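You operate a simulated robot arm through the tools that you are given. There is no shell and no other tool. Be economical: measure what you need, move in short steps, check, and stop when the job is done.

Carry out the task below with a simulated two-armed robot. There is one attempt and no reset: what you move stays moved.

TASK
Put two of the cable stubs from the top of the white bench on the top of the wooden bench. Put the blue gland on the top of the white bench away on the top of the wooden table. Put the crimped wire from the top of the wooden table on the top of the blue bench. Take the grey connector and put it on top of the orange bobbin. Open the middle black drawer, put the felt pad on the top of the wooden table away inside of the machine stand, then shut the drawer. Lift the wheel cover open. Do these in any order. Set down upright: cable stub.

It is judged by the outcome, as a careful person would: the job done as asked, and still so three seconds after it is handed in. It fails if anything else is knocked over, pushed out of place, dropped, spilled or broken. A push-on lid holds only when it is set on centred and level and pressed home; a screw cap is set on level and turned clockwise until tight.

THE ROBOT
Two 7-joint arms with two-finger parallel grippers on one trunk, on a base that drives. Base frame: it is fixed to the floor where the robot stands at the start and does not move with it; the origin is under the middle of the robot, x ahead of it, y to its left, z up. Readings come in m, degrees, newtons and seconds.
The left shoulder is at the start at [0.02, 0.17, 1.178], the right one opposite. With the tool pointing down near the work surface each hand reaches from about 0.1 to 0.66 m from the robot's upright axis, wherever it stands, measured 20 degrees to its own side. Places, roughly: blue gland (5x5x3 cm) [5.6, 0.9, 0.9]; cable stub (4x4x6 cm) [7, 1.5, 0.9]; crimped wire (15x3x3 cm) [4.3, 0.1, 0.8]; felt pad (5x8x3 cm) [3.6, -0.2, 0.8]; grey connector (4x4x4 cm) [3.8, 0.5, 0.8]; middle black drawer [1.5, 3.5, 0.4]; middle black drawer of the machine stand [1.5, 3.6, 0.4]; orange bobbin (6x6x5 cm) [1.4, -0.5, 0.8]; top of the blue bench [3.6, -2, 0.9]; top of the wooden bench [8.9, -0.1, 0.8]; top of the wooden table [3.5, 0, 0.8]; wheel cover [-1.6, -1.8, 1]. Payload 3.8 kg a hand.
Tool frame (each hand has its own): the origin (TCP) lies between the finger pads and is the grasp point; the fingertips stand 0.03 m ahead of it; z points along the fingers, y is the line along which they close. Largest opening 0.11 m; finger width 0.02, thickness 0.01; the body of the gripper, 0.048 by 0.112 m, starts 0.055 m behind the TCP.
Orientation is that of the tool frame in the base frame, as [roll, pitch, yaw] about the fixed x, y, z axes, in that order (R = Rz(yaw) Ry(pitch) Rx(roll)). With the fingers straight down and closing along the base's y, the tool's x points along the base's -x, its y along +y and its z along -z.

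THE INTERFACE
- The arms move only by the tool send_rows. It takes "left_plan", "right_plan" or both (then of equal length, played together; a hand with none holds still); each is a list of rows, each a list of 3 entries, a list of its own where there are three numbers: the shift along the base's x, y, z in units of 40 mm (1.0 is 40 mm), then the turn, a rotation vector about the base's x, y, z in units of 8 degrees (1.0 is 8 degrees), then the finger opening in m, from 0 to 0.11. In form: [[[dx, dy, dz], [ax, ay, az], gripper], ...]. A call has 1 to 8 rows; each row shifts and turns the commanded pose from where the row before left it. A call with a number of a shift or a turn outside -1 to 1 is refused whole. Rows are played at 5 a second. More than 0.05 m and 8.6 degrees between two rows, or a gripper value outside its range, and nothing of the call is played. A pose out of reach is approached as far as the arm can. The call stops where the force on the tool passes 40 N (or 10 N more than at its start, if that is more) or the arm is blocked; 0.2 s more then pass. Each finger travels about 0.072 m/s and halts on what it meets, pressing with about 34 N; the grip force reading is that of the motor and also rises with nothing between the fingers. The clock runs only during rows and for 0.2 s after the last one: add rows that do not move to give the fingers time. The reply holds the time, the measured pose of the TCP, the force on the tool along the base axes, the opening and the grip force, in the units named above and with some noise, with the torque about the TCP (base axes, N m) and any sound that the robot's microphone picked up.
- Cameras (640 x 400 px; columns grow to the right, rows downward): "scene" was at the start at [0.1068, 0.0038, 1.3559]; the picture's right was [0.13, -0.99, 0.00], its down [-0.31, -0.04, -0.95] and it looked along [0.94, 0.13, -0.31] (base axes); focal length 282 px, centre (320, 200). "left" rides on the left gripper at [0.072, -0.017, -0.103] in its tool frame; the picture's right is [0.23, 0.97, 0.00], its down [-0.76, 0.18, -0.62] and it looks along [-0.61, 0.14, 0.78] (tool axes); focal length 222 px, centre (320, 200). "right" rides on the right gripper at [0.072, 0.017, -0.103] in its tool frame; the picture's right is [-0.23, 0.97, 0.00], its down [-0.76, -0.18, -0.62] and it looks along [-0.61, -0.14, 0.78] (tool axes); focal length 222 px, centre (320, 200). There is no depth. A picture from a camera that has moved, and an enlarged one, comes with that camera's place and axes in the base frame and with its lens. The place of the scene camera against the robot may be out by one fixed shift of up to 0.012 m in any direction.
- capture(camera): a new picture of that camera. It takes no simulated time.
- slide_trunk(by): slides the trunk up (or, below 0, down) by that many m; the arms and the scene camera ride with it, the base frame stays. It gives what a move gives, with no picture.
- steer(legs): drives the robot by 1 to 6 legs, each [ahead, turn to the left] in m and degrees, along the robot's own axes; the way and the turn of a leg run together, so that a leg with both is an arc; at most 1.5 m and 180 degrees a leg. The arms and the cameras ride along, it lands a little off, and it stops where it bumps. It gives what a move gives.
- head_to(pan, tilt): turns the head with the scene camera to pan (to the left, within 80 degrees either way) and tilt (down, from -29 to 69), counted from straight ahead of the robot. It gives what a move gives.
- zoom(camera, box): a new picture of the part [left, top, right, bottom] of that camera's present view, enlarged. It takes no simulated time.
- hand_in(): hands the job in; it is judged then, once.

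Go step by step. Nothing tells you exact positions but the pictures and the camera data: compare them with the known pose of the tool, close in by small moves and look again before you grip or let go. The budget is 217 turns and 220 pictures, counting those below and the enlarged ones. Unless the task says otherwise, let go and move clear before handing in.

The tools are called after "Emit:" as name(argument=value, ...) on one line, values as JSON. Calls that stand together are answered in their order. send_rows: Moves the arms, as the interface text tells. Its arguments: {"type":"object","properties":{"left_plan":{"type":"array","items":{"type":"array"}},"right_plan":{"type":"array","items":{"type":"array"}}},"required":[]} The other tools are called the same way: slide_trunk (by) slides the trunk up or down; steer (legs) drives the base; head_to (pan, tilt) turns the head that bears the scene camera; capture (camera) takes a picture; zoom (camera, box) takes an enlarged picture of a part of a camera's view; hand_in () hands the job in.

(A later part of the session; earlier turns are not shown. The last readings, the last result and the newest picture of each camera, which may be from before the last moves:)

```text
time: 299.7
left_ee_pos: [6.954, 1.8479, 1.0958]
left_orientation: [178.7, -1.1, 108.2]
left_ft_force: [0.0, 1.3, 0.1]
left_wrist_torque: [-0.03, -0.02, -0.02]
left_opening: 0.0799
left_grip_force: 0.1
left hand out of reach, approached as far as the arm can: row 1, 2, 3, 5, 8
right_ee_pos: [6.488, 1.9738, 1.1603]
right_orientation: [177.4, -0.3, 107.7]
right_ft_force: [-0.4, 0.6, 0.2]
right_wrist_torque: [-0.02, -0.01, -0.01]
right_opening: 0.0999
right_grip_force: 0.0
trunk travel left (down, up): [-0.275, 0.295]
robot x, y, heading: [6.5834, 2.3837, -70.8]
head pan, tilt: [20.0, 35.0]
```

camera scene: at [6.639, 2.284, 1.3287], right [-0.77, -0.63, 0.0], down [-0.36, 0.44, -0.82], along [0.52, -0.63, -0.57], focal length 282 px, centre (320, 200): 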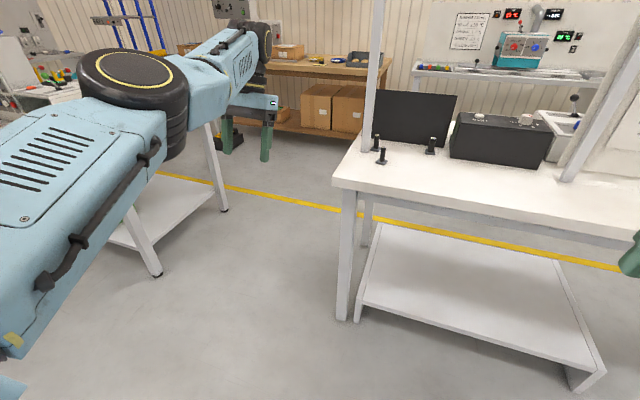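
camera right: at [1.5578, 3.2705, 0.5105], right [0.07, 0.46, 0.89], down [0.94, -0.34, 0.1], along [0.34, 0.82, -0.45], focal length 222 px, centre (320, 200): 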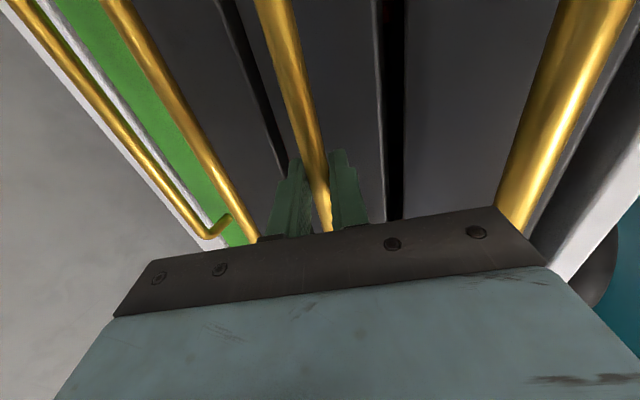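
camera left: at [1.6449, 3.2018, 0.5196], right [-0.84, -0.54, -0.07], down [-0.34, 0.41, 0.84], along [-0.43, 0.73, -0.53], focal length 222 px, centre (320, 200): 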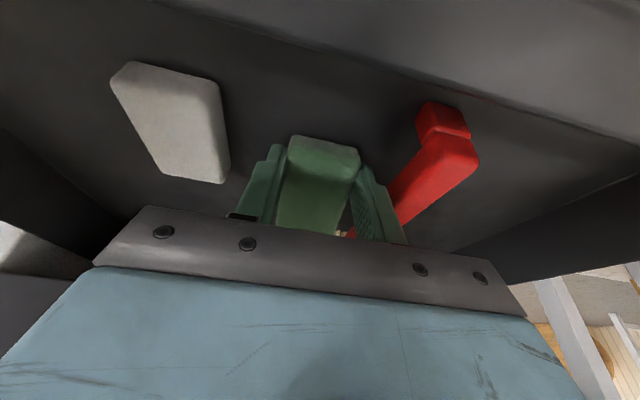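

Emit:
send_rows(left_plan=[[[-0.6, -0.2, -0.4], [0, 0, 0], 0.06], [[-0.6, -0.2, -0.4], [0, 0, 0], 0.06], [[-0.6, -0.2, -0.2], [0, 0, 0], 0.06]])

```text
time: 300.5
left_ee_pos: [6.88, 1.8315, 1.0555]
left_orientation: [178.7, -1.2, 108.1]
left_ft_force: [0.9, 0.0, -0.6]
left_wrist_torque: [-0.01, -0.03, 0.03]
left_opening: 0.06
left_grip_force: 0.0
left hand out of reach, approached as far as the arm can: row 3
right_ee_pos: [6.4886, 1.9752, 1.1613]
right_orientation: [177.4, -0.3, 107.7]
right_ft_force: [0.4, -0.4, 0.0]
right_wrist_torque: [0.0, -0.01, -0.05]
right_opening: 0.1003
right_grip_force: 0.1
trunk travel left (down, up): [-0.275, 0.295]
robot x, y, heading: [6.5837, 2.3786, -70.6]
head pan, tilt: [20.0, 35.0]
```

The hand is lined up with stub A; I drive forward 0.33 m and look with the wrist camera.

Emit:
steer(legs=[[0.33, 0]])

Emit:
capture(camera="left")

Emit:
capture(camera="scene")

```text
time: 302.7
left_ee_pos: [6.9874, 1.5202, 1.0561]
left_orientation: [178.8, -1.4, 107.9]
left_ft_force: [-0.3, 0.2, 0.7]
left_wrist_torque: [0.06, 0.02, -0.02]
left_opening: 0.0597
left_grip_force: 0.0
right_ee_pos: [6.5948, 1.6636, 1.161]
right_orientation: [177.4, -0.3, 107.6]
right_ft_force: [0.8, 0.0, 0.7]
right_wrist_torque: [0.03, 0.01, 0.0]
right_opening: 0.0999
right_grip_force: 0.2
trunk travel left (down, up): [-0.275, 0.295]
robot x, y, heading: [6.6892, 2.0729, -70.7]
head pan, tilt: [20.0, 35.0]
```

```text
143 pictures are left
camera left: at [6.9465, 1.5818, 1.1605], right [0.86, 0.52, 0.03], down [0.39, -0.69, 0.61], along [0.33, -0.51, -0.79], focal length 222 px, centre (320, 200)
```

left: 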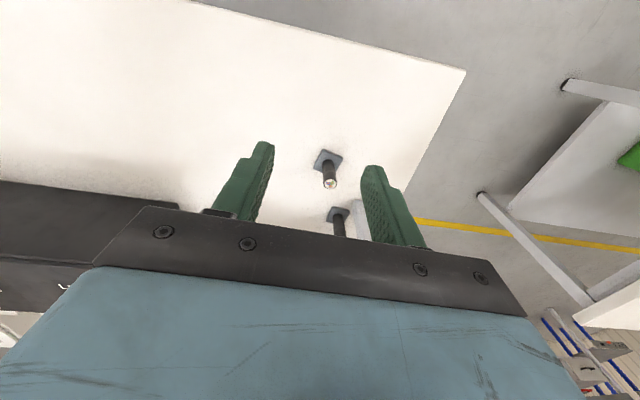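

```text
142 pictures are left
camera scene: at [6.747, 1.9743, 1.3286], right [-0.78, -0.63, 0.0], down [-0.36, 0.45, -0.82], along [0.52, -0.63, -0.57], focal length 282 px, centre (320, 200)
```

scene: 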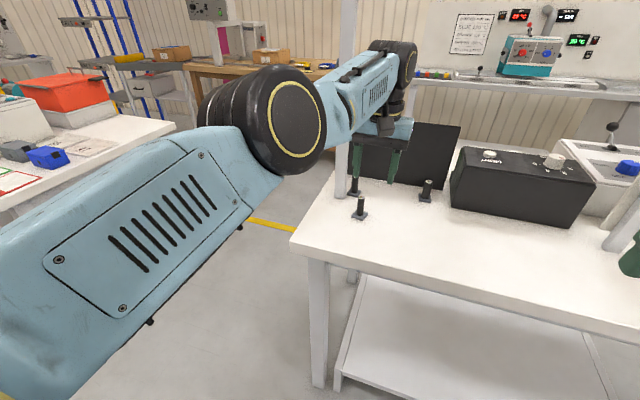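

Stub A is at about (7.026, 1.478) by the wrist camera. I shift above it and look again lower.

Emit:
send_rows(left_plan=[[[0.5, -0.53, 0], [0, 0, 0], 0.06], [[0.48, -0.52, 0], [0, 0, 0], 0.06], [[0, 0, -0.5], [0, 0, 0], 0.06]])

Emit:
capture(camera="left")

Emit:
zoom(camera="scene", box=[300, 130, 460, 230])

```text
time: 303.5
left_ee_pos: [7.0079, 1.5221, 1.033]
left_orientation: [178.7, -1.2, 107.9]
left_ft_force: [-0.4, -0.5, -0.8]
left_wrist_torque: [0.04, 0.0, 0.02]
left_opening: 0.0599
left_grip_force: 0.0
left hand out of reach, approached as far as the arm can: row 1, 2
right_ee_pos: [6.5952, 1.6646, 1.1612]
right_orientation: [177.4, -0.2, 107.6]
right_ft_force: [0.5, 0.1, 0.1]
right_wrist_torque: [-0.02, 0.0, 0.01]
right_opening: 0.0999
right_grip_force: 0.1
trunk travel left (down, up): [-0.275, 0.295]
robot x, y, heading: [6.6868, 2.0722, -70.5]
head pan, tilt: [20.0, 35.0]
```

```text
141 pictures are left
camera left: at [6.9668, 1.5831, 1.1396], right [0.86, 0.52, 0.03], down [0.39, -0.69, 0.61], along [0.33, -0.51, -0.79], focal length 222 px, centre (320, 200)
```

left: 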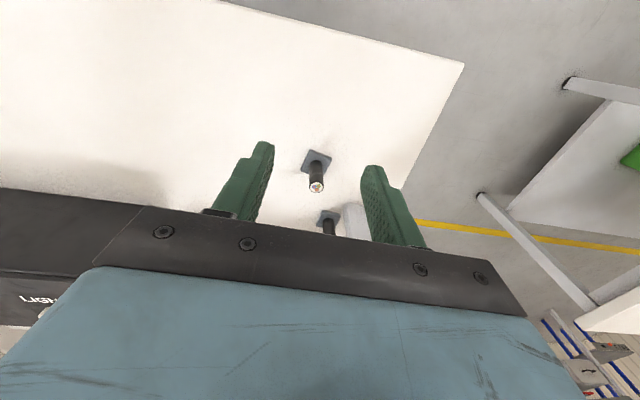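

```text
4.00 times, centred on (380, 180) of scene
camera zoom: at [6.7465, 1.9748, 1.3287], right [-0.78, -0.63, 0.0], down [-0.36, 0.44, -0.82], along [0.52, -0.64, -0.57], focal length 1129 px, centre (80, 280)
```

zoom: 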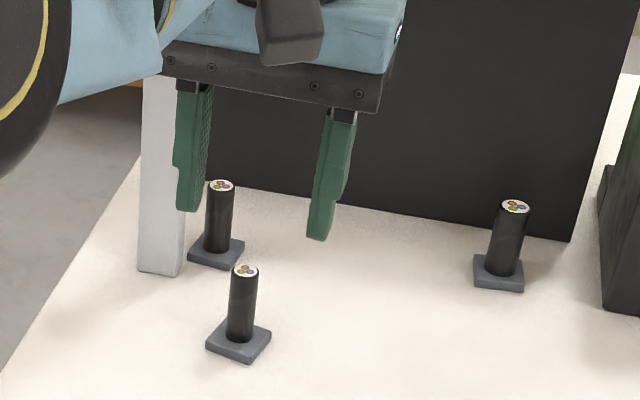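

The arm is stiff forward, so I use the base for the last 5 cm.

Emit:
steer(legs=[[0.048, 0]])

Emit:
send_rows(left_plan=[[[0, 0, -0.3], [0, 0, 0], 0.06], [[0, 0, -0.3], [0, 0, 0], 0.06]])

Emit:
capture(camera="left")

Emit:
zoom(camera="scene", box=[300, 130, 460, 230])

```text
time: 304.4
left_ee_pos: [7.0246, 1.4769, 1.0337]
left_orientation: [178.7, -1.3, 108.0]
left_ft_force: [0.9, -0.4, 0.1]
left_wrist_torque: [0.01, 0.04, -0.01]
left_opening: 0.0599
left_grip_force: 0.1
right_ee_pos: [6.611, 1.6196, 1.1617]
right_orientation: [177.6, -0.3, 107.6]
right_ft_force: [0.4, -0.6, -0.2]
right_wrist_torque: [0.04, 0.01, -0.02]
right_opening: 0.0998
right_grip_force: 0.0
trunk travel left (down, up): [-0.275, 0.295]
robot x, y, heading: [6.7085, 2.0267, -70.6]
head pan, tilt: [20.0, 35.0]
```

```text
time: 305.0
left_ee_pos: [7.0242, 1.4768, 1.0096]
left_orientation: [178.8, -1.3, 108.0]
left_ft_force: [0.0, 1.0, 0.2]
left_wrist_torque: [-0.03, -0.01, 0.01]
left_opening: 0.0602
left_grip_force: 0.1
right_ee_pos: [6.6112, 1.6215, 1.1607]
right_orientation: [177.4, -0.3, 107.5]
right_ft_force: [-0.4, 0.1, -0.4]
right_wrist_torque: [0.0, 0.02, 0.01]
right_opening: 0.1004
right_grip_force: 0.1
trunk travel left (down, up): [-0.275, 0.295]
robot x, y, heading: [6.7059, 2.0222, -70.6]
head pan, tilt: [20.0, 35.0]
```

```text
139 pictures are left
camera left: at [6.9829, 1.5374, 1.1152], right [0.86, 0.52, 0.03], down [0.39, -0.69, 0.61], along [0.33, -0.51, -0.79], focal length 222 px, centre (320, 200)
```

left: 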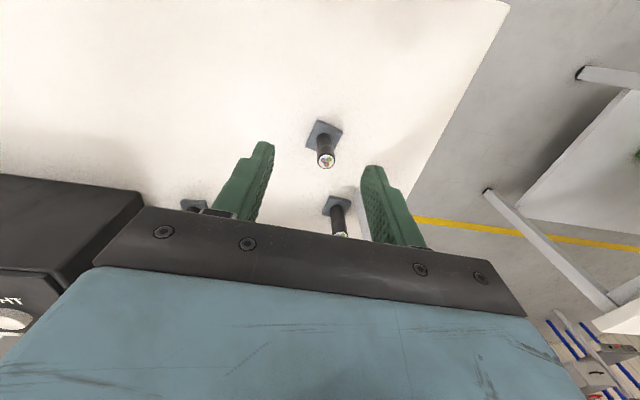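

```text
4.00 times, centred on (380, 180) of scene
camera zoom: at [6.7624, 1.93, 1.3287], right [-0.78, -0.63, 0.0], down [-0.36, 0.44, -0.82], along [0.52, -0.64, -0.57], focal length 1129 px, centre (80, 280)
```

zoom: 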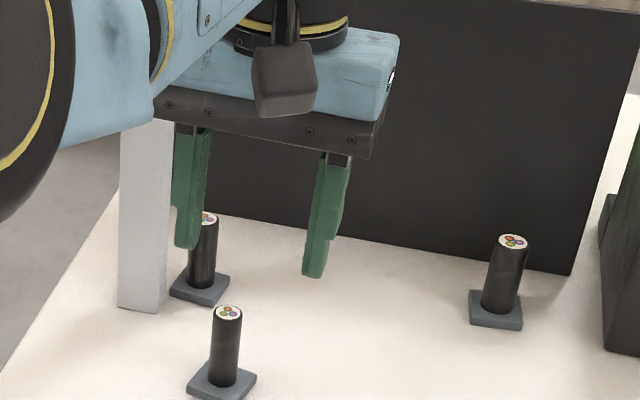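

Comparing views, the bench top is nearer z≈0.865, so stub A is really at about (7.044, 1.455). I correct and look again.

Emit:
steer(legs=[[0.026, 0]])

Emit:
send_rows(left_plan=[[[0.27, 0.1, -0.4], [0, 0, 0], 0.06], [[0, 0, -0.5], [0, 0, 0], 0.06]])

Emit:
capture(camera="left")

Emit:
zoom(camera="scene", box=[300, 130, 460, 230])

```text
time: 305.8
left_ee_pos: [7.0328, 1.4512, 1.0095]
left_orientation: [178.7, -1.3, 108.0]
left_ft_force: [0.5, -0.8, -0.8]
left_wrist_torque: [0.04, 0.01, 0.0]
left_opening: 0.0601
left_grip_force: 0.0
right_ee_pos: [6.6194, 1.594, 1.1604]
right_orientation: [177.4, -0.3, 107.6]
right_ft_force: [0.8, -0.3, -0.7]
right_wrist_torque: [0.02, 0.03, 0.02]
right_opening: 0.1
right_grip_force: 0.0
trunk travel left (down, up): [-0.275, 0.295]
robot x, y, heading: [6.7137, 2.0041, -70.9]
head pan, tilt: [20.0, 35.0]
```

```text
time: 306.4
left_ee_pos: [7.043, 1.4532, 0.9733]
left_orientation: [178.6, -1.3, 108.0]
left_ft_force: [-0.3, -0.8, 0.7]
left_wrist_torque: [-0.01, 0.0, 0.03]
left_opening: 0.0597
left_grip_force: 0.0
right_ee_pos: [6.6187, 1.5964, 1.1614]
right_orientation: [177.3, -0.4, 107.7]
right_ft_force: [0.3, 0.4, -0.2]
right_wrist_torque: [-0.01, 0.02, -0.01]
right_opening: 0.1
right_grip_force: 0.1
trunk travel left (down, up): [-0.275, 0.295]
robot x, y, heading: [6.7159, 2.0003, -70.7]
head pan, tilt: [20.0, 35.0]
```

```text
137 pictures are left
camera left: at [7.0026, 1.5144, 1.0787], right [0.86, 0.52, 0.03], down [0.4, -0.69, 0.61], along [0.33, -0.51, -0.79], focal length 222 px, centre (320, 200)
```

left: 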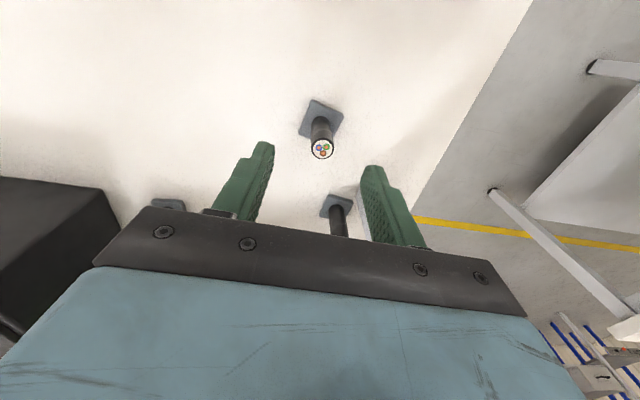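

```text
4.00 times, centred on (380, 180) of scene
camera zoom: at [6.7707, 1.9054, 1.3287], right [-0.78, -0.63, 0.0], down [-0.36, 0.44, -0.82], along [0.52, -0.64, -0.57], focal length 1129 px, centre (80, 280)
```

zoom: 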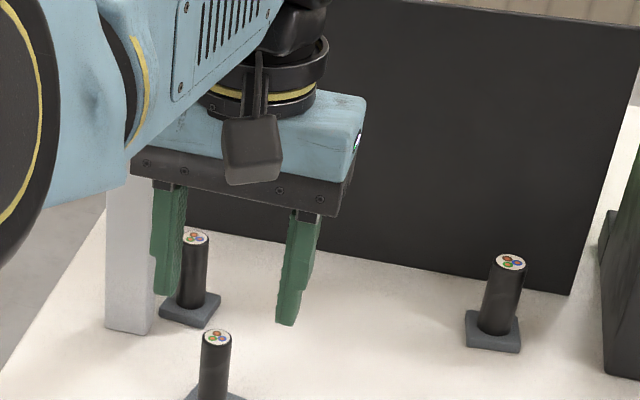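

Now it agrees: the stub is directly under the grip. I descend to its shaft and close.

Emit:
send_rows(left_plan=[[[0.04, 0.02, -0.7], [0, 0, 0], 0.06], [[0, 0, -0.65], [0, 0, 0], 0.06], [[0, 0, 0], [0, 0, 0], 0.0], [[0, 0, 0], [0, 0, 0], 0.0], [[0, 0, 0], [0, 0, 0], 0.0], [[0, 0, 0], [0, 0, 0], 0.0]])

Emit:
capture(camera="left")

Emit:
zoom(camera="scene", box=[290, 150, 450, 250])

```text
time: 307.8
left_ee_pos: [7.0439, 1.457, 0.9193]
left_orientation: [178.7, -1.3, 108.0]
left_ft_force: [0.0, -0.4, 1.3]
left_wrist_torque: [-0.04, 0.04, 0.01]
left_opening: 0.0172
left_grip_force: 33.9
right_ee_pos: [6.6192, 1.5953, 1.1608]
right_orientation: [177.3, -0.3, 107.6]
right_ft_force: [0.3, -0.5, 0.0]
right_wrist_torque: [0.01, 0.01, 0.03]
right_opening: 0.0998
right_grip_force: 0.1
trunk travel left (down, up): [-0.275, 0.295]
robot x, y, heading: [6.7151, 2.0032, -70.8]
head pan, tilt: [20.0, 35.0]
```

```text
135 pictures are left
camera left: at [7.0038, 1.5173, 1.0253], right [0.86, 0.52, 0.03], down [0.4, -0.69, 0.61], along [0.33, -0.51, -0.79], focal length 222 px, centre (320, 200)
```

left: 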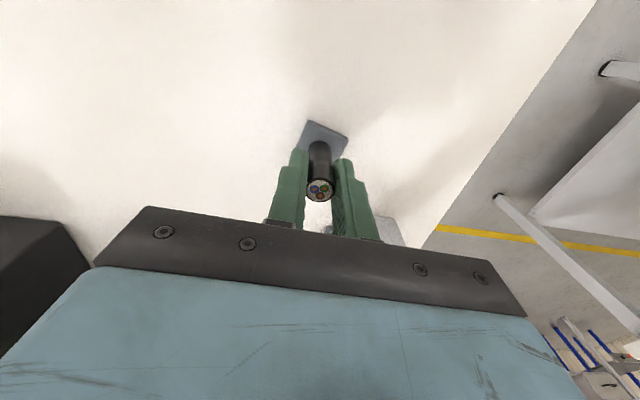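

```text
4.00 times, centred on (370, 200) of scene
camera zoom: at [6.7709, 1.9054, 1.3287], right [-0.78, -0.63, 0.0], down [-0.36, 0.44, -0.82], along [0.52, -0.64, -0.57], focal length 1129 px, centre (120, 200)
```

zoom: 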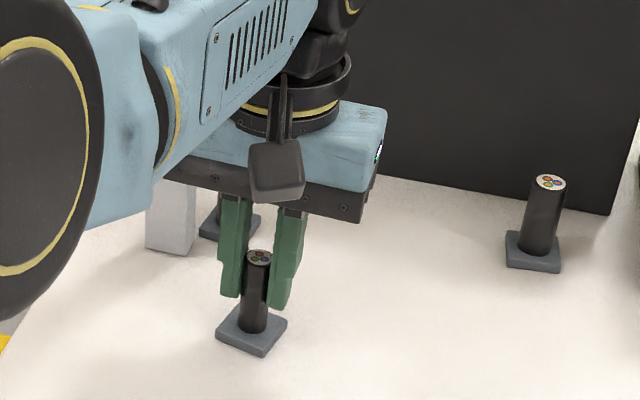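

Stub A is held (0.017 m). I lift it, back off, and swing the left hand outward so the right hand can take stub C with the post between the arms.

Emit:
send_rows(left_plan=[[[0, 0, 0.8], [0, 0, 0], 0.0], [[0, 0, 1], [0, 0, 0], 0.0], [[0, 0, 1], [0, 0, 0], 0.0], [[0, 0, 1], [0, 0, 0], 0.0], [[0, 0, 1], [0, 0, 0], 0.0]])

Emit:
zoom(camera="scene", box=[240, 60, 460, 250])

```text
time: 309.0
left_ee_pos: [7.0416, 1.4636, 1.111]
left_orientation: [178.7, -1.4, 108.0]
left_ft_force: [-0.4, 0.4, -0.1]
left_wrist_torque: [0.01, -0.03, -0.01]
left_opening: 0.0171
left_grip_force: 34.2
left hand out of reach, approached as far as the arm can: row 2, 4, 5
right_ee_pos: [6.6184, 1.5959, 1.1611]
right_orientation: [177.4, -0.3, 107.6]
right_ft_force: [0.1, -1.1, -0.3]
right_wrist_torque: [-0.01, -0.02, -0.01]
right_opening: 0.0999
right_grip_force: 0.1
trunk travel left (down, up): [-0.275, 0.295]
robot x, y, heading: [6.7186, 2.0024, -70.6]
head pan, tilt: [20.0, 35.0]
```

```text
2.11 times, centred on (350, 155) of scene
camera zoom: at [6.7709, 1.9055, 1.3287], right [-0.78, -0.63, 0.0], down [-0.36, 0.44, -0.82], along [0.52, -0.64, -0.57], focal length 594 px, centre (257, 295)
```

zoom: 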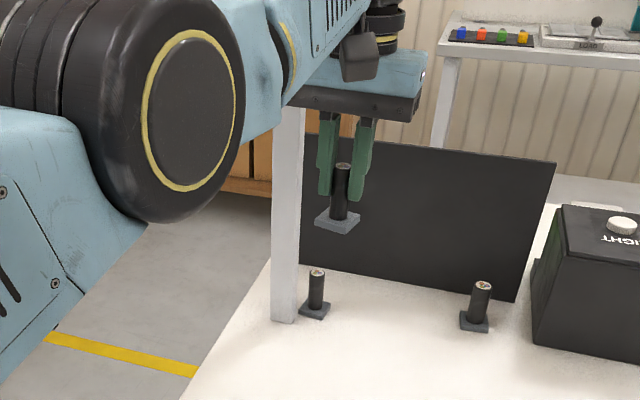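

Emit:
steer(legs=[[-0.4, 0]])

Emit:
send_rows(left_plan=[[[0.8, 0.28, 0], [0, 0, 0], 0.0], [[0.8, 0.28, 0], [0, 0, 0], 0.0], [[0.8, 0.28, 0], [0, 0, 0], 0.0], [[0.8, 0.28, 0], [0, 0, 0], 0.0], [[0.8, 0.28, 0], [0, 0, 0], 0.0], [[0.5, 0.18, 0], [0, 0, 0], 0.0]])

Emit:
capture(camera="left")

```text
time: 311.5
left_ee_pos: [6.9111, 1.8419, 1.1119]
left_orientation: [178.8, -1.4, 108.0]
left_ft_force: [-0.7, -0.2, -1.0]
left_wrist_torque: [0.04, 0.0, 0.01]
left_opening: 0.0169
left_grip_force: 33.8
right_ee_pos: [6.4879, 1.9747, 1.1606]
right_orientation: [177.4, -0.2, 107.8]
right_ft_force: [0.4, 1.1, 1.2]
right_wrist_torque: [-0.02, 0.01, -0.01]
right_opening: 0.0998
right_grip_force: 0.0
trunk travel left (down, up): [-0.275, 0.295]
robot x, y, heading: [6.5809, 2.3754, -70.8]
head pan, tilt: [20.0, 35.0]
```

```text
time: 312.9
left_ee_pos: [7.0935, 1.8998, 1.1132]
left_orientation: [178.7, -1.3, 107.9]
left_ft_force: [-0.3, 0.0, -0.6]
left_wrist_torque: [0.01, -0.01, -0.05]
left_opening: 0.017
left_grip_force: 34.0
left hand out of reach, approached as far as the arm can: row 1, 2
right_ee_pos: [6.4874, 1.9732, 1.1617]
right_orientation: [177.5, -0.3, 107.7]
right_ft_force: [-0.6, -0.5, 0.8]
right_wrist_torque: [-0.05, -0.02, 0.01]
right_opening: 0.1
right_grip_force: 0.0
trunk travel left (down, up): [-0.275, 0.295]
robot x, y, heading: [6.5882, 2.3806, -70.8]
head pan, tilt: [20.0, 35.0]
```

```text
132 pictures are left
camera left: at [7.0518, 1.961, 1.2178], right [0.86, 0.52, 0.03], down [0.4, -0.69, 0.61], along [0.33, -0.51, -0.79], focal length 222 px, centre (320, 200)
```

left: 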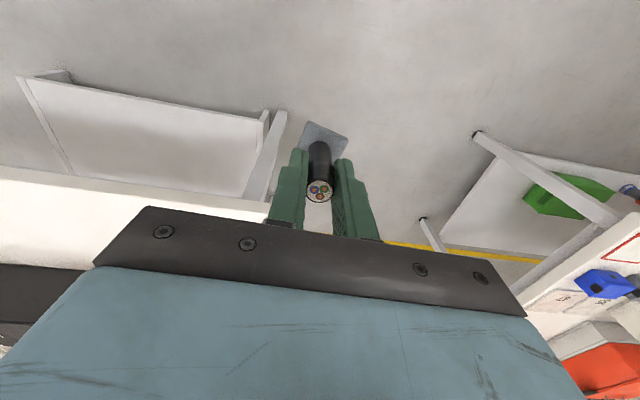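

Emit:
steer(legs=[[0, 90], [0.16, 0], [0, -90], [0.45, 0]])

Emit:
head_to(pan=-10, tilt=42)

Emit:
capture(camera="scene")

```text
time: 324.4
left_ee_pos: [7.3977, 1.5268, 1.1127]
left_orientation: [178.7, -1.3, 108.3]
left_ft_force: [-0.3, 0.1, 0.1]
left_wrist_torque: [-0.01, -0.03, 0.02]
left_opening: 0.017
left_grip_force: 33.8
right_ee_pos: [6.7935, 1.5974, 1.1607]
right_orientation: [177.5, -0.4, 108.0]
right_ft_force: [0.4, 0.7, 0.8]
right_wrist_torque: [0.0, 0.03, -0.01]
right_opening: 0.1001
right_grip_force: 0.0
trunk travel left (down, up): [-0.275, 0.295]
robot x, y, heading: [6.8863, 2.0019, -70.5]
head pan, tilt: [20.0, 35.0]
```

```text
time: 325.4
left_ee_pos: [7.3986, 1.5286, 1.1119]
left_orientation: [178.7, -1.2, 108.4]
left_ft_force: [0.5, 0.0, -0.4]
left_wrist_torque: [0.02, -0.03, 0.0]
left_opening: 0.0172
left_grip_force: 34.2
right_ee_pos: [6.7937, 1.5975, 1.1613]
right_orientation: [177.4, -0.3, 107.9]
right_ft_force: [-0.4, 0.0, -0.5]
right_wrist_torque: [0.01, 0.0, -0.03]
right_opening: 0.1003
right_grip_force: 0.1
trunk travel left (down, up): [-0.275, 0.295]
robot x, y, heading: [6.8889, 2.0061, -70.5]
head pan, tilt: [-10.0, 42.0]
```

```text
131 pictures are left
camera scene: at [6.9016, 1.8943, 1.3182], right [-0.99, -0.17, 0.0], down [-0.11, 0.66, -0.74], along [0.12, -0.73, -0.67], focal length 282 px, centre (320, 200)
```

scene: 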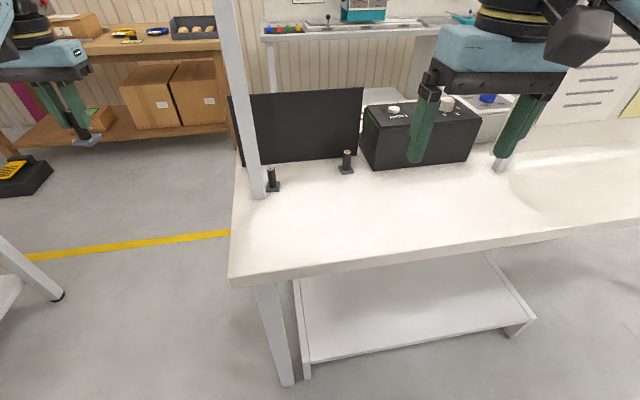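

Stub C is clear for the right hand at (6.943, 1.273), with the panel 5 cm behind it. I drive 0.1 m closer and bring the right hand over it, tilted back 16° to clear the panel.

Emit:
steer(legs=[[0.1, 0]])

Emit:
send_rows(right_plan=[[[0.433, -0.842, -0.5], [-0.9, -0.32, 0], 0.06], [[0.433, -0.842, -0.5], [-0.9, -0.32, 0], 0.06], [[0.433, -0.842, -0.5], [0, 0, 0], 0.06], [[0.433, -0.842, -0.5], [0, 0, 0], 0.06], [[0.433, -0.842, -0.5], [0, 0, 0], 0.06], [[0.433, -0.842, -0.5], [0, 0, 0], 0.06]])

Emit:
capture(camera="right")

Emit:
capture(camera="scene")

```text
time: 326.5
left_ee_pos: [7.4329, 1.4331, 1.1121]
left_orientation: [178.6, -1.4, 108.3]
left_ft_force: [0.2, -0.8, -1.4]
left_wrist_torque: [0.0, -0.04, 0.05]
left_opening: 0.0167
left_grip_force: 34.1
right_ee_pos: [6.8276, 1.5031, 1.1607]
right_orientation: [177.4, -0.4, 108.0]
right_ft_force: [-0.2, 0.2, -0.4]
right_wrist_torque: [0.02, -0.01, -0.05]
right_opening: 0.0999
right_grip_force: 0.0
trunk travel left (down, up): [-0.275, 0.295]
robot x, y, heading: [6.9195, 1.9152, -70.5]
head pan, tilt: [-10.0, 42.0]
```

```text
time: 327.9
left_ee_pos: [7.4327, 1.434, 1.112]
left_orientation: [178.7, -1.3, 108.3]
left_ft_force: [-0.4, 0.4, -0.7]
left_wrist_torque: [0.04, -0.02, 0.0]
left_opening: 0.0172
left_grip_force: 34.0
right_ee_pos: [6.9301, 1.3009, 1.0428]
right_orientation: [177.1, 15.2, 108.0]
right_ft_force: [0.8, -0.6, 0.3]
right_wrist_torque: [0.01, 0.04, -0.02]
right_opening: 0.06
right_grip_force: 0.2
trunk travel left (down, up): [-0.275, 0.295]
robot x, y, heading: [6.9194, 1.9112, -70.5]
head pan, tilt: [-10.0, 42.0]
```

```text
130 pictures are left
camera right: at [6.9112, 1.3975, 1.1227], right [0.99, 0.1, 0.11], down [-0.02, -0.61, 0.79], along [0.15, -0.78, -0.6], focal length 222 px, centre (320, 200)
```

right: 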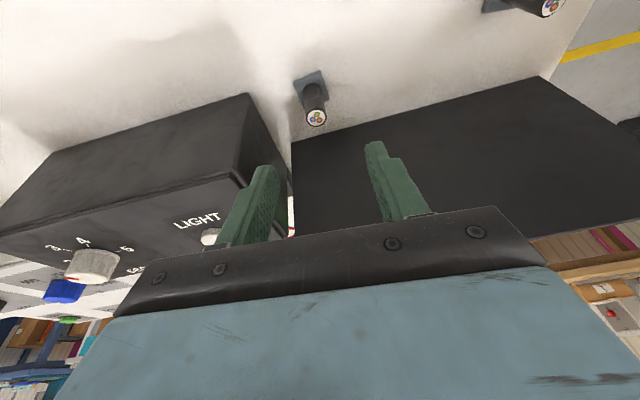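

```text
129 pictures are left
camera scene: at [6.9355, 1.7999, 1.3181], right [-0.99, -0.17, 0.0], down [-0.11, 0.66, -0.74], along [0.12, -0.73, -0.67], focal length 282 px, centre (320, 200)
```

scene: 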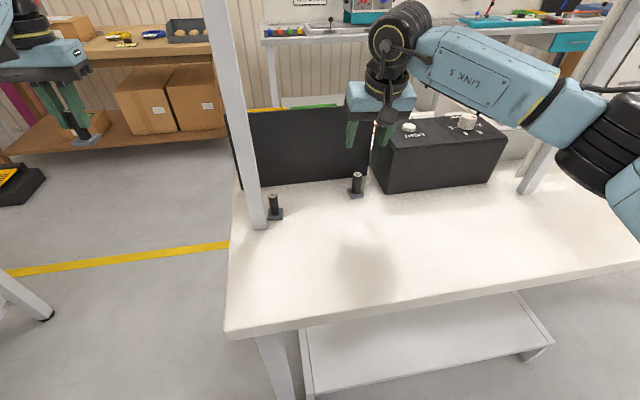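

Stub C's top is at (6.942, 1.272). I centre over it, descend and close.

Emit:
send_rows(right_plan=[[[0.3, -0.72, 0], [0, 0, 0], 0.05], [[0, 0, -1], [0, 0, 0], 0.05], [[0, 0, -0.7], [0, 0, 0], 0.05]])

Emit:
capture(camera="right")

Emit:
zoom(camera="scene", box=[290, 110, 450, 210])

```text
time: 328.7
left_ee_pos: [7.4326, 1.4335, 1.1124]
left_orientation: [178.7, -1.3, 108.3]
left_ft_force: [-0.7, -0.6, -1.9]
left_wrist_torque: [0.0, -0.02, -0.01]
left_opening: 0.0169
left_grip_force: 33.8
right_ee_pos: [6.9428, 1.2724, 0.9722]
right_orientation: [177.0, 15.0, 107.9]
right_ft_force: [0.1, 0.7, 0.0]
right_wrist_torque: [0.0, 0.02, 0.02]
right_opening: 0.05
right_grip_force: 0.0
trunk travel left (down, up): [-0.275, 0.295]
robot x, y, heading: [6.922, 1.9112, -70.5]
head pan, tilt: [-10.0, 42.0]
```

```text
128 pictures are left
camera right: at [6.9241, 1.369, 1.0536], right [0.99, 0.1, 0.11], down [-0.02, -0.61, 0.79], along [0.15, -0.78, -0.6], focal length 222 px, centre (320, 200)
```

right: 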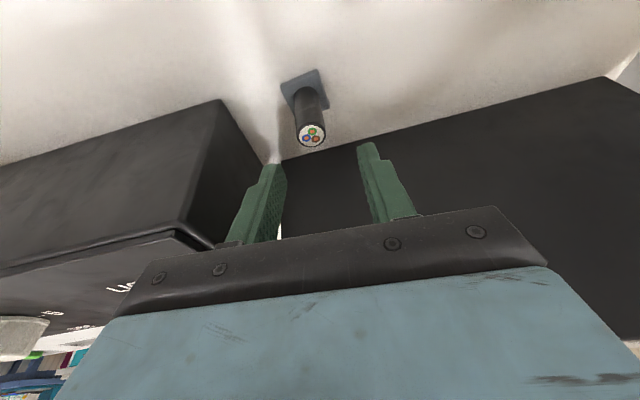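

```text
4.00 times, centred on (370, 160) of scene
camera zoom: at [6.9353, 1.8001, 1.3181], right [-0.99, -0.17, 0.0], down [-0.11, 0.66, -0.74], along [0.12, -0.73, -0.67], focal length 1129 px, centre (120, 360)
```

zoom: 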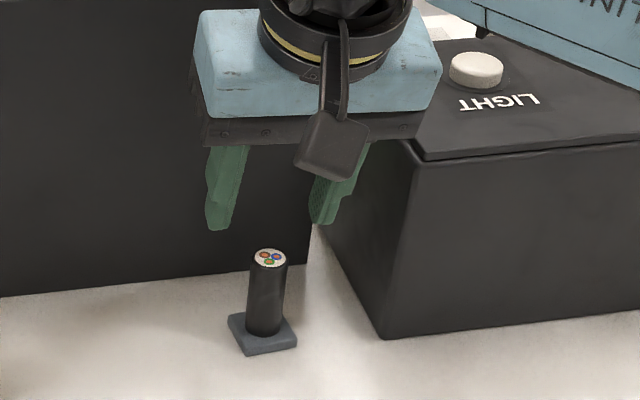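

Emit:
send_rows(right_plan=[[[0, 0, -0.65], [0, 0, 0], 0.05], [[0, 0, -0.6], [0, 0, 0], 0.05], [[0, 0, 0], [0, 0, 0], 0.0], [[0, 0, 0], [0, 0, 0], 0.0], [[0, 0, 0], [0, 0, 0], 0.0], [[0, 0, 0], [0, 0, 0], 0.0]])

Emit:
capture(camera="right")

```text
time: 330.1
left_ee_pos: [7.432, 1.4346, 1.1121]
left_orientation: [178.7, -1.3, 108.3]
left_ft_force: [-0.1, -0.4, -0.8]
left_wrist_torque: [-0.02, 0.0, 0.02]
left_opening: 0.017
left_grip_force: 32.9
right_ee_pos: [6.9434, 1.2735, 0.9227]
right_orientation: [177.0, 15.1, 107.9]
right_ft_force: [-1.0, -0.6, 2.1]
right_wrist_torque: [-0.05, 0.06, 0.0]
right_opening: 0.0212
right_grip_force: 34.5
trunk travel left (down, up): [-0.275, 0.295]
robot x, y, heading: [6.9232, 1.9133, -70.3]
head pan, tilt: [-10.0, 42.0]
```

```text
126 pictures are left
camera right: at [6.9242, 1.3698, 1.0038], right [0.99, 0.1, 0.11], down [-0.02, -0.61, 0.79], along [0.15, -0.78, -0.6], focal length 222 px, centre (320, 200)
```

right: 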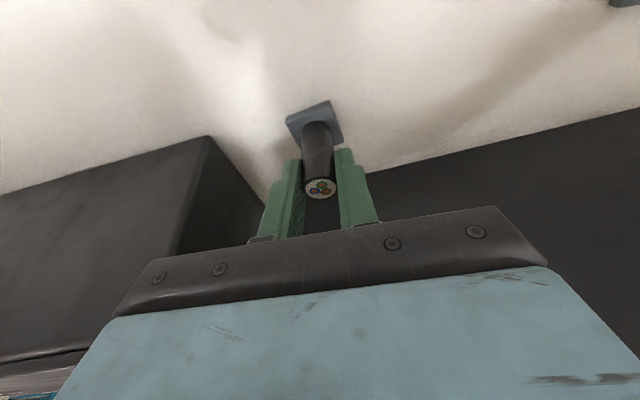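

Both stubs are held. I lift C, back out, and drive through the gap to the wooden bench.

Emit:
send_rows(right_plan=[[[0, 0, 0.9], [0, 0, 0], 0.0], [[0, 0, 0.9], [0, 0, 0], 0.0], [[0, 0, 0.9], [0, 0, 0], 0.0], [[0, 0, 0.9], [0, 0, 0], 0.0], [[-0.25, 0.7, 0.8], [0, 0, 0], 0.0], [[-0.25, 0.7, 0.8], [0, 0, 0], 0.0]])

Emit:
capture(camera="scene")

```text
time: 331.5
left_ee_pos: [7.4329, 1.4348, 1.1128]
left_orientation: [178.7, -1.2, 108.3]
left_ft_force: [0.1, 0.5, -0.7]
left_wrist_torque: [0.02, 0.01, 0.01]
left_opening: 0.0171
left_grip_force: 33.9
right_ee_pos: [6.9238, 1.3303, 1.1315]
right_orientation: [177.1, 15.0, 108.0]
right_ft_force: [1.1, -0.1, -0.8]
right_wrist_torque: [-0.03, 0.0, 0.0]
right_opening: 0.021
right_grip_force: 33.8
trunk travel left (down, up): [-0.275, 0.295]
robot x, y, heading: [6.9175, 1.9124, -70.3]
head pan, tilt: [-10.0, 42.0]
```

```text
125 pictures are left
camera scene: at [6.9349, 1.8008, 1.3182], right [-0.99, -0.17, 0.0], down [-0.11, 0.66, -0.74], along [0.12, -0.73, -0.67], focal length 282 px, centre (320, 200)
```

scene: 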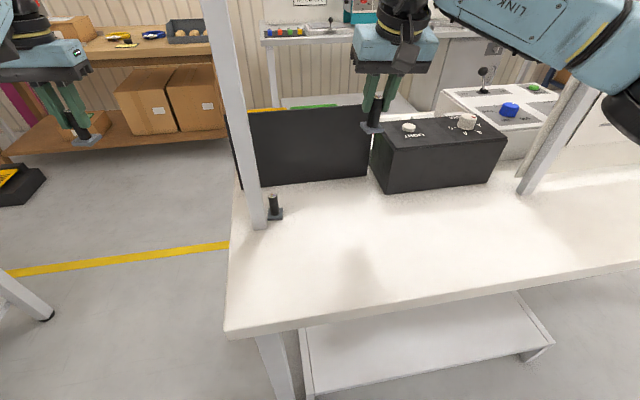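

Emit:
steer(legs=[[-0.45, 0], [0, 90], [0.5, 0], [0, -90]])

Emit:
head_to(pan=0, tilt=25)

Emit:
capture(camera="scene")

```text
time: 344.4
left_ee_pos: [7.7503, 2.0226, 1.1119]
left_orientation: [178.7, -1.4, 108.4]
left_ft_force: [-0.9, 0.3, -1.0]
left_wrist_torque: [-0.01, 0.0, 0.0]
left_opening: 0.017
left_grip_force: 34.2
right_ee_pos: [7.2401, 1.9185, 1.1305]
right_orientation: [176.9, 15.0, 107.8]
right_ft_force: [1.2, 0.5, -0.6]
right_wrist_torque: [-0.02, -0.03, -0.06]
right_opening: 0.021
right_grip_force: 34.6
trunk travel left (down, up): [-0.275, 0.295]
robot x, y, heading: [7.2403, 2.4995, -70.3]
head pan, tilt: [-10.0, 42.0]
```

```text
time: 345.2
left_ee_pos: [7.7494, 2.0227, 1.1125]
left_orientation: [178.8, -1.4, 108.3]
left_ft_force: [-0.6, -0.4, -0.5]
left_wrist_torque: [0.0, -0.03, 0.02]
left_opening: 0.0169
left_grip_force: 34.0
right_ee_pos: [7.2401, 1.9173, 1.1298]
right_orientation: [176.9, 15.0, 107.9]
right_ft_force: [0.0, 0.4, 0.1]
right_wrist_torque: [0.01, 0.01, -0.02]
right_opening: 0.021
right_grip_force: 34.1
trunk travel left (down, up): [-0.275, 0.295]
robot x, y, heading: [7.2394, 2.4979, -70.5]
head pan, tilt: [0.0, 25.0]
```

```text
124 pictures are left
camera scene: at [7.2698, 2.3852, 1.3444], right [-0.94, -0.33, 0.0], down [-0.14, 0.4, -0.91], along [0.3, -0.85, -0.42], focal length 282 px, centre (320, 200)
```

scene: 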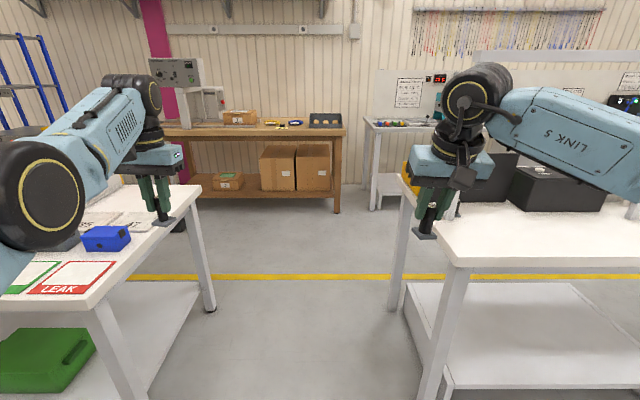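

The gap is clear, its centre slightly to my left. I drive through toward the wooden bench.

Emit:
steer(legs=[[0, 8], [0.6, 0], [0, -8], [1.45, 0]])

Emit:
head_to(pan=0, tilt=40)

Emit:
capture(camera="scene")

```text
time: 356.6
left_ee_pos: [8.4951, 0.1294, 1.1118]
left_orientation: [178.7, -1.2, 108.1]
left_ft_force: [-0.7, 0.3, -0.2]
left_wrist_torque: [0.04, -0.01, -0.06]
left_opening: 0.017
left_grip_force: 33.6
right_ee_pos: [7.9858, 0.0256, 1.1308]
right_orientation: [177.0, 15.0, 107.8]
right_ft_force: [0.3, 0.4, -0.4]
right_wrist_torque: [0.0, -0.03, 0.0]
right_opening: 0.0212
right_grip_force: 33.8
trunk travel left (down, up): [-0.275, 0.295]
robot x, y, heading: [7.9854, 0.6068, -70.6]
head pan, tilt: [0.0, 25.0]
```

```text
time: 357.4
left_ee_pos: [8.496, 0.1286, 1.1123]
left_orientation: [178.7, -1.3, 108.1]
left_ft_force: [0.2, -0.4, -0.4]
left_wrist_torque: [-0.01, -0.01, -0.01]
left_opening: 0.0171
left_grip_force: 34.2
right_ee_pos: [7.9853, 0.026, 1.1314]
right_orientation: [177.0, 15.1, 107.7]
right_ft_force: [-0.5, 0.3, -0.4]
right_wrist_torque: [-0.05, 0.02, -0.03]
right_opening: 0.021
right_grip_force: 34.0
trunk travel left (down, up): [-0.275, 0.295]
robot x, y, heading: [7.9868, 0.6078, -70.8]
head pan, tilt: [0.0, 40.0]
```

```text
123 pictures are left
camera scene: at [8.0133, 0.4994, 1.3212], right [-0.94, -0.33, 0.0], down [-0.21, 0.61, -0.77], along [0.25, -0.72, -0.64], focal length 282 px, centre (320, 200)
```

scene: 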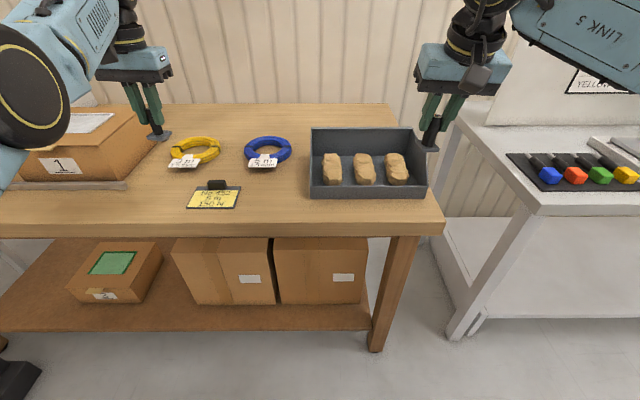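

Wooden bench has free spots either side of the yellow sign. I shift left 0.3 m and forward 0.1 m so both hands line up with those spots.

Emit:
steer(legs=[[0, 90], [0.3, 0], [0, -90], [0.1, 0]])

Emit:
capture(camera="scene")

```text
time: 367.8
left_ee_pos: [8.8085, 0.1298, 1.1122]
left_orientation: [178.8, -1.4, 107.9]
left_ft_force: [0.3, -0.6, -0.9]
left_wrist_torque: [0.01, 0.03, 0.01]
left_opening: 0.0169
left_grip_force: 34.0
right_ee_pos: [8.2972, 0.0289, 1.1299]
right_orientation: [176.9, 14.9, 107.5]
right_ft_force: [-0.3, -0.1, -0.4]
right_wrist_torque: [-0.02, 0.02, 0.01]
right_opening: 0.0209
right_grip_force: 33.9
trunk travel left (down, up): [-0.275, 0.295]
robot x, y, heading: [8.2987, 0.611, -71.0]
head pan, tilt: [0.0, 40.0]
```

```text
122 pictures are left
camera scene: at [8.3279, 0.502, 1.321], right [-0.94, -0.33, 0.0], down [-0.21, 0.61, -0.77], along [0.25, -0.72, -0.64], focal length 282 px, centre (320, 200)
```

scene: 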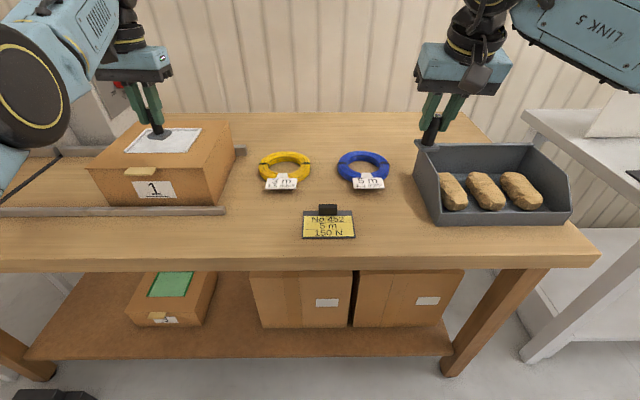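

The bench top is at z≈0.843. Right stub goes to (8.331, 0.0), left stub to (8.616, 0.08); I move both hands there, lowering the right.

Emit:
send_rows(left_plan=[[[-0.95, -0.25, 0], [0, 0, 0], 0.0], [[-0.95, -0.25, 0], [0, 0, 0], 0.0], [[-0.95, -0.25, 0], [0, 0, 0], 0.0], [[-0.95, -0.25, 0], [0, 0, 0], 0.0], [[-0.95, -0.25, 0], [0, 0, 0], 0.0]], right_plan=[[[0.85, -0.75, 0], [0, 0, 0], 0.0], [[0, 0, -1], [0, 0, 0], 0.0], [[0, 0, -1], [0, 0, 0], 0.0], [[0, 0, -1], [0, 0, 0], 0.0], [[0, 0, -1], [0, 0, 0], 0.0]])

Emit:
capture(camera="scene")

Emit:
capture(camera="right")

```text
time: 369.0
left_ee_pos: [8.6182, 0.0717, 1.114]
left_orientation: [178.7, -1.2, 107.9]
left_ft_force: [0.6, -0.9, -0.5]
left_wrist_torque: [0.01, 0.01, 0.03]
left_opening: 0.0169
left_grip_force: 33.8
left hand out of reach, approached as far as the arm can: row 1, 2
right_ee_pos: [8.3293, -0.0021, 0.971]
right_orientation: [177.0, 15.0, 107.5]
right_ft_force: [-0.7, -0.2, -0.9]
right_wrist_torque: [0.02, -0.02, 0.03]
right_opening: 0.0211
right_grip_force: 34.0
trunk travel left (down, up): [-0.275, 0.295]
robot x, y, heading: [8.3009, 0.6115, -70.9]
head pan, tilt: [0.0, 40.0]
```

```text
121 pictures are left
camera scene: at [8.3273, 0.5018, 1.321], right [-0.94, -0.33, 0.0], down [-0.21, 0.61, -0.77], along [0.25, -0.72, -0.64], focal length 282 px, centre (320, 200)
```

scene: 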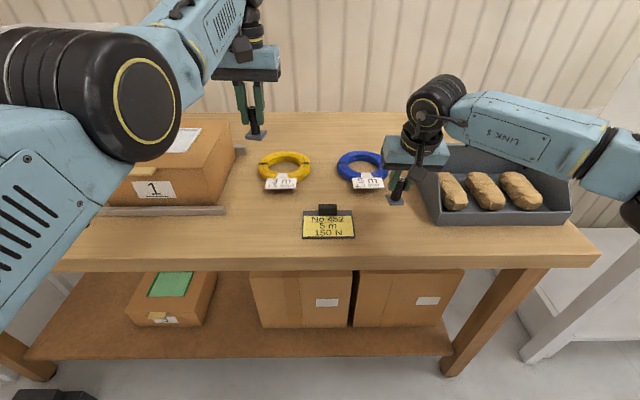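

```text
120 pictures are left
camera right: at [8.3109, 0.0947, 1.051], right [0.99, 0.1, 0.11], down [-0.03, -0.61, 0.79], along [0.14, -0.78, -0.6], focal length 222 px, centre (320, 200)
```

right: 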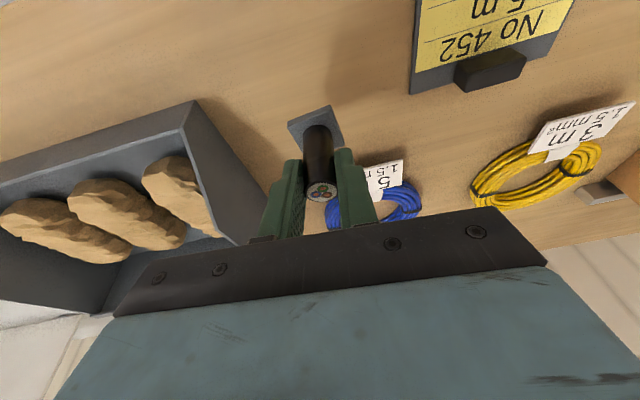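

Both hang over free wood. I lower both toward the surface.

Emit:
send_rows(left_plan=[[[0, 0.1, -0.9], [0, 0, 0], 0.0], [[0, 0.1, -0.9], [0, 0, 0], 0.0], [[0, 0, -0.9], [0, 0, 0], 0.0], [[0, 0, -0.9], [0, 0, 0], 0.0], [[0, 0, -0.9], [0, 0, 0], 0.0]], right_plan=[[[0, 0, -0.3], [0, 0, 0], 0.0], [[0, 0, -0.3], [0, 0, 0], 0.0], [[0, 0, -0.3], [0, 0, 0], 0.0], [[0, 0, -0.3], [0, 0, 0], 0.0], [[0, 0, -0.2], [0, 0, 0], 0.0]])

Emit:
zoom(camera="scene", box=[220, 140, 440, 270])

```text
time: 370.2
left_ee_pos: [8.6218, 0.0809, 0.9326]
left_orientation: [178.7, -1.2, 107.9]
left_ft_force: [-0.3, 0.3, -1.2]
left_wrist_torque: [0.03, -0.01, -0.02]
left_opening: 0.0168
left_grip_force: 33.6
right_ee_pos: [8.3312, -0.0017, 0.9141]
right_orientation: [177.0, 15.1, 107.5]
right_ft_force: [0.3, -0.2, -0.8]
right_wrist_torque: [0.03, -0.02, 0.03]
right_opening: 0.0211
right_grip_force: 34.1
trunk travel left (down, up): [-0.275, 0.295]
robot x, y, heading: [8.3034, 0.6105, -70.8]
head pan, tilt: [0.0, 40.0]
```

```text
2.91 times, centred on (330, 205) of scene
camera zoom: at [8.3277, 0.5027, 1.3211], right [-0.94, -0.33, 0.0], down [-0.21, 0.61, -0.77], along [0.25, -0.72, -0.64], focal length 821 px, centre (291, 186)
```

zoom: 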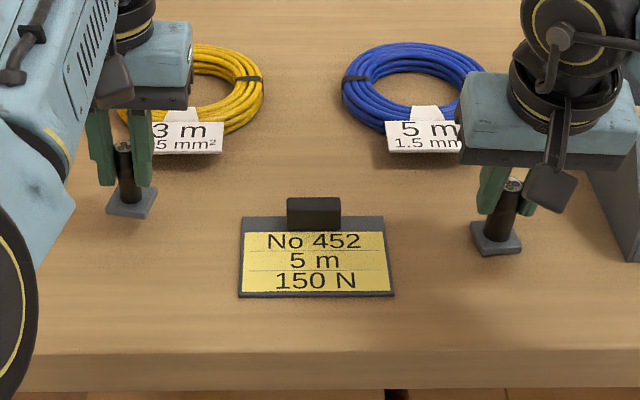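

Emit:
send_rows(left_plan=[[[0, 0, -0.2], [0, 0, 0], 0.0], [[0, 0, -0.2], [0, 0, 0], 0.0], [[0, 0, -0.15], [0, 0, 0], 0.0]], right_plan=[[[0, 0, -0.08], [0, 0, 0], 0.0], [[0, 0, -0.08], [0, 0, 0], 0.0], [[0, 0, -0.05], [0, 0, 0], 0.0]])

Emit:
zoom(camera="scene", box=[220, 140, 440, 270])

```text
time: 371.0
left_ee_pos: [8.6209, 0.0832, 0.9131]
left_orientation: [178.7, -1.1, 107.9]
left_ft_force: [-0.4, -0.1, 0.1]
left_wrist_torque: [-0.01, 0.01, 0.03]
left_opening: 0.0168
left_grip_force: 33.8
right_ee_pos: [8.3319, -0.0001, 0.9135]
right_orientation: [176.8, 15.6, 107.5]
right_ft_force: [-2.2, 0.2, 32.1]
right_wrist_torque: [0.01, 0.69, -0.05]
right_opening: 0.0211
right_grip_force: 34.5
trunk travel left (down, up): [-0.275, 0.295]
robot x, y, heading: [8.303, 0.6122, -70.9]
head pan, tilt: [0.0, 40.0]
```

```text
2.91 times, centred on (330, 205) of scene
camera zoom: at [8.3272, 0.5061, 1.3217], right [-0.94, -0.33, 0.0], down [-0.21, 0.61, -0.77], along [0.25, -0.73, -0.64], focal length 821 px, centre (291, 186)
```

zoom: 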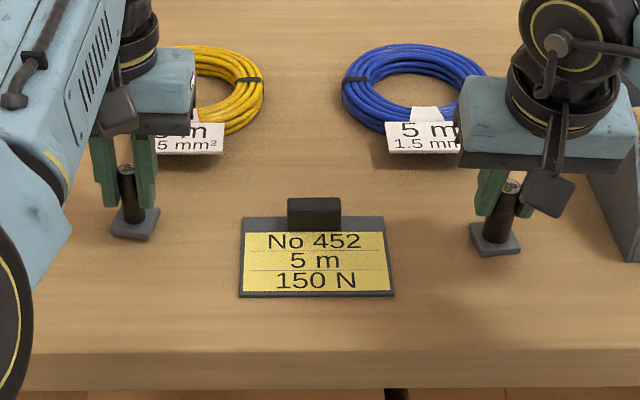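

The right stub is on the wood. I ease and release it while lowering the left the last few millimetres.

Emit:
send_rows(left_plan=[[[0, 0, -0.06], [0, 0, 0], 0.0], [[0, 0, 0], [0, 0, 0], 0.0], [[0, 0, 0], [0, 0, 0], 0.0], [[0, 0, 0], [0, 0, 0], 0.0]], right_plan=[[[0, 0, 0.04], [0, 0, 0], 0.0], [[0, 0, 0], [0, 0, 0], 0.05], [[0, 0, 0], [0, 0, 0], 0.05], [[0, 0, 0], [0, 0, 0], 0.05]])

Emit:
zoom(camera="scene", box=[220, 140, 440, 270])

```text
time: 372.0
left_ee_pos: [8.6206, 0.0805, 0.9093]
left_orientation: [178.7, -1.3, 107.8]
left_ft_force: [0.4, -0.5, 2.3]
left_wrist_torque: [0.01, -0.04, 0.0]
left_opening: 0.0168
left_grip_force: 34.4
right_ee_pos: [8.3305, -0.0007, 0.9082]
right_orientation: [177.0, 15.0, 107.5]
right_ft_force: [-0.5, 0.1, 0.2]
right_wrist_torque: [0.02, -0.02, 0.02]
right_opening: 0.0502
right_grip_force: 0.1
trunk travel left (down, up): [-0.275, 0.295]
robot x, y, heading: [8.2993, 0.609, -70.6]
head pan, tilt: [0.0, 40.0]
```

```text
2.91 times, centred on (330, 205) of scene
camera zoom: at [8.3275, 0.5033, 1.3211], right [-0.94, -0.33, 0.0], down [-0.21, 0.61, -0.77], along [0.25, -0.72, -0.64], focal length 821 px, centre (291, 186)
```

zoom: 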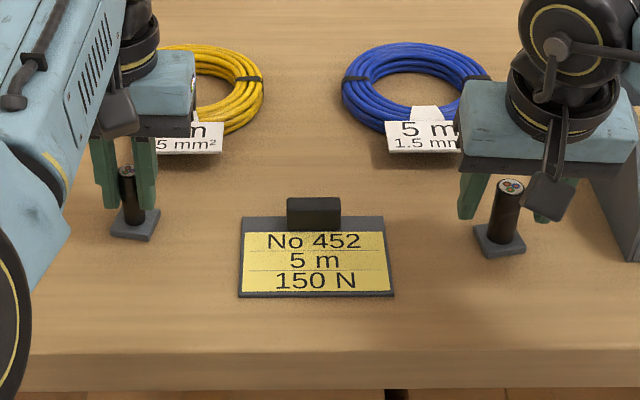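

Right stub stands free. I release the left one and lift both hands.

Emit:
send_rows(left_plan=[[[0, 0, 0], [0, 0, 0], 0.05], [[0, 0, 0], [0, 0, 0], 0.05], [[0, 0, 0], [0, 0, 0], 0.05], [[0, 0, 0.8], [0, 0, 0], 0.05], [[0, 0, 1], [0, 0, 0], 0.05], [[0, 0, 1], [0, 0, 0], 0.05], [[0, 0, 1], [0, 0, 0], 0.05], [[0, 0, 1], [0, 0, 0], 0.05]], right_plan=[[[0, 0, 0], [0, 0, 0], 0.05], [[0, 0, 0], [0, 0, 0], 0.05], [[0, 0, 0], [0, 0, 0], 0.05], [[0, 0, 0.8], [0, 0, 0], 0.05], [[0, 0, 1], [0, 0, 0], 0.05], [[0, 0, 1], [0, 0, 0], 0.05], [[0, 0, 1], [0, 0, 0], 0.05], [[0, 0, 1], [0, 0, 0], 0.05]])

Emit:
capture(camera="scene")

```text
time: 373.8
left_ee_pos: [8.6189, 0.0809, 1.1038]
left_orientation: [178.7, -1.3, 107.9]
left_ft_force: [-0.2, 0.7, 0.1]
left_wrist_torque: [-0.01, -0.02, 0.03]
left_opening: 0.0501
left_grip_force: 0.0
right_ee_pos: [8.333, 0.0006, 1.1009]
right_orientation: [177.0, 15.1, 107.6]
right_ft_force: [-0.7, 0.5, -0.5]
right_wrist_torque: [-0.02, 0.02, 0.01]
right_opening: 0.0503
right_grip_force: 0.1
trunk travel left (down, up): [-0.275, 0.295]
robot x, y, heading: [8.3028, 0.6139, -70.7]
head pan, tilt: [0.0, 40.0]
```

```text
116 pictures are left
camera scene: at [8.3278, 0.504, 1.3212], right [-0.94, -0.33, 0.0], down [-0.21, 0.61, -0.77], along [0.25, -0.72, -0.64], focal length 282 px, centre (320, 200)
```

scene: 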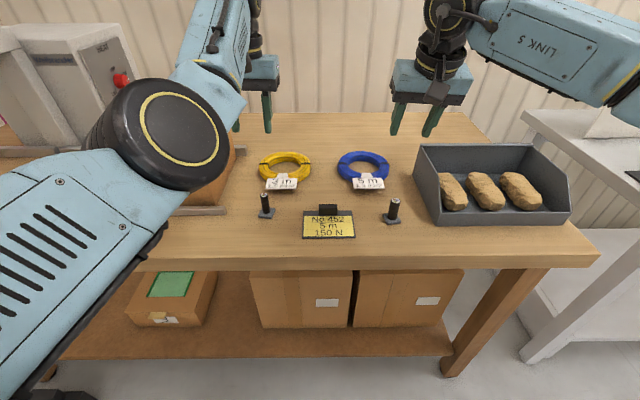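

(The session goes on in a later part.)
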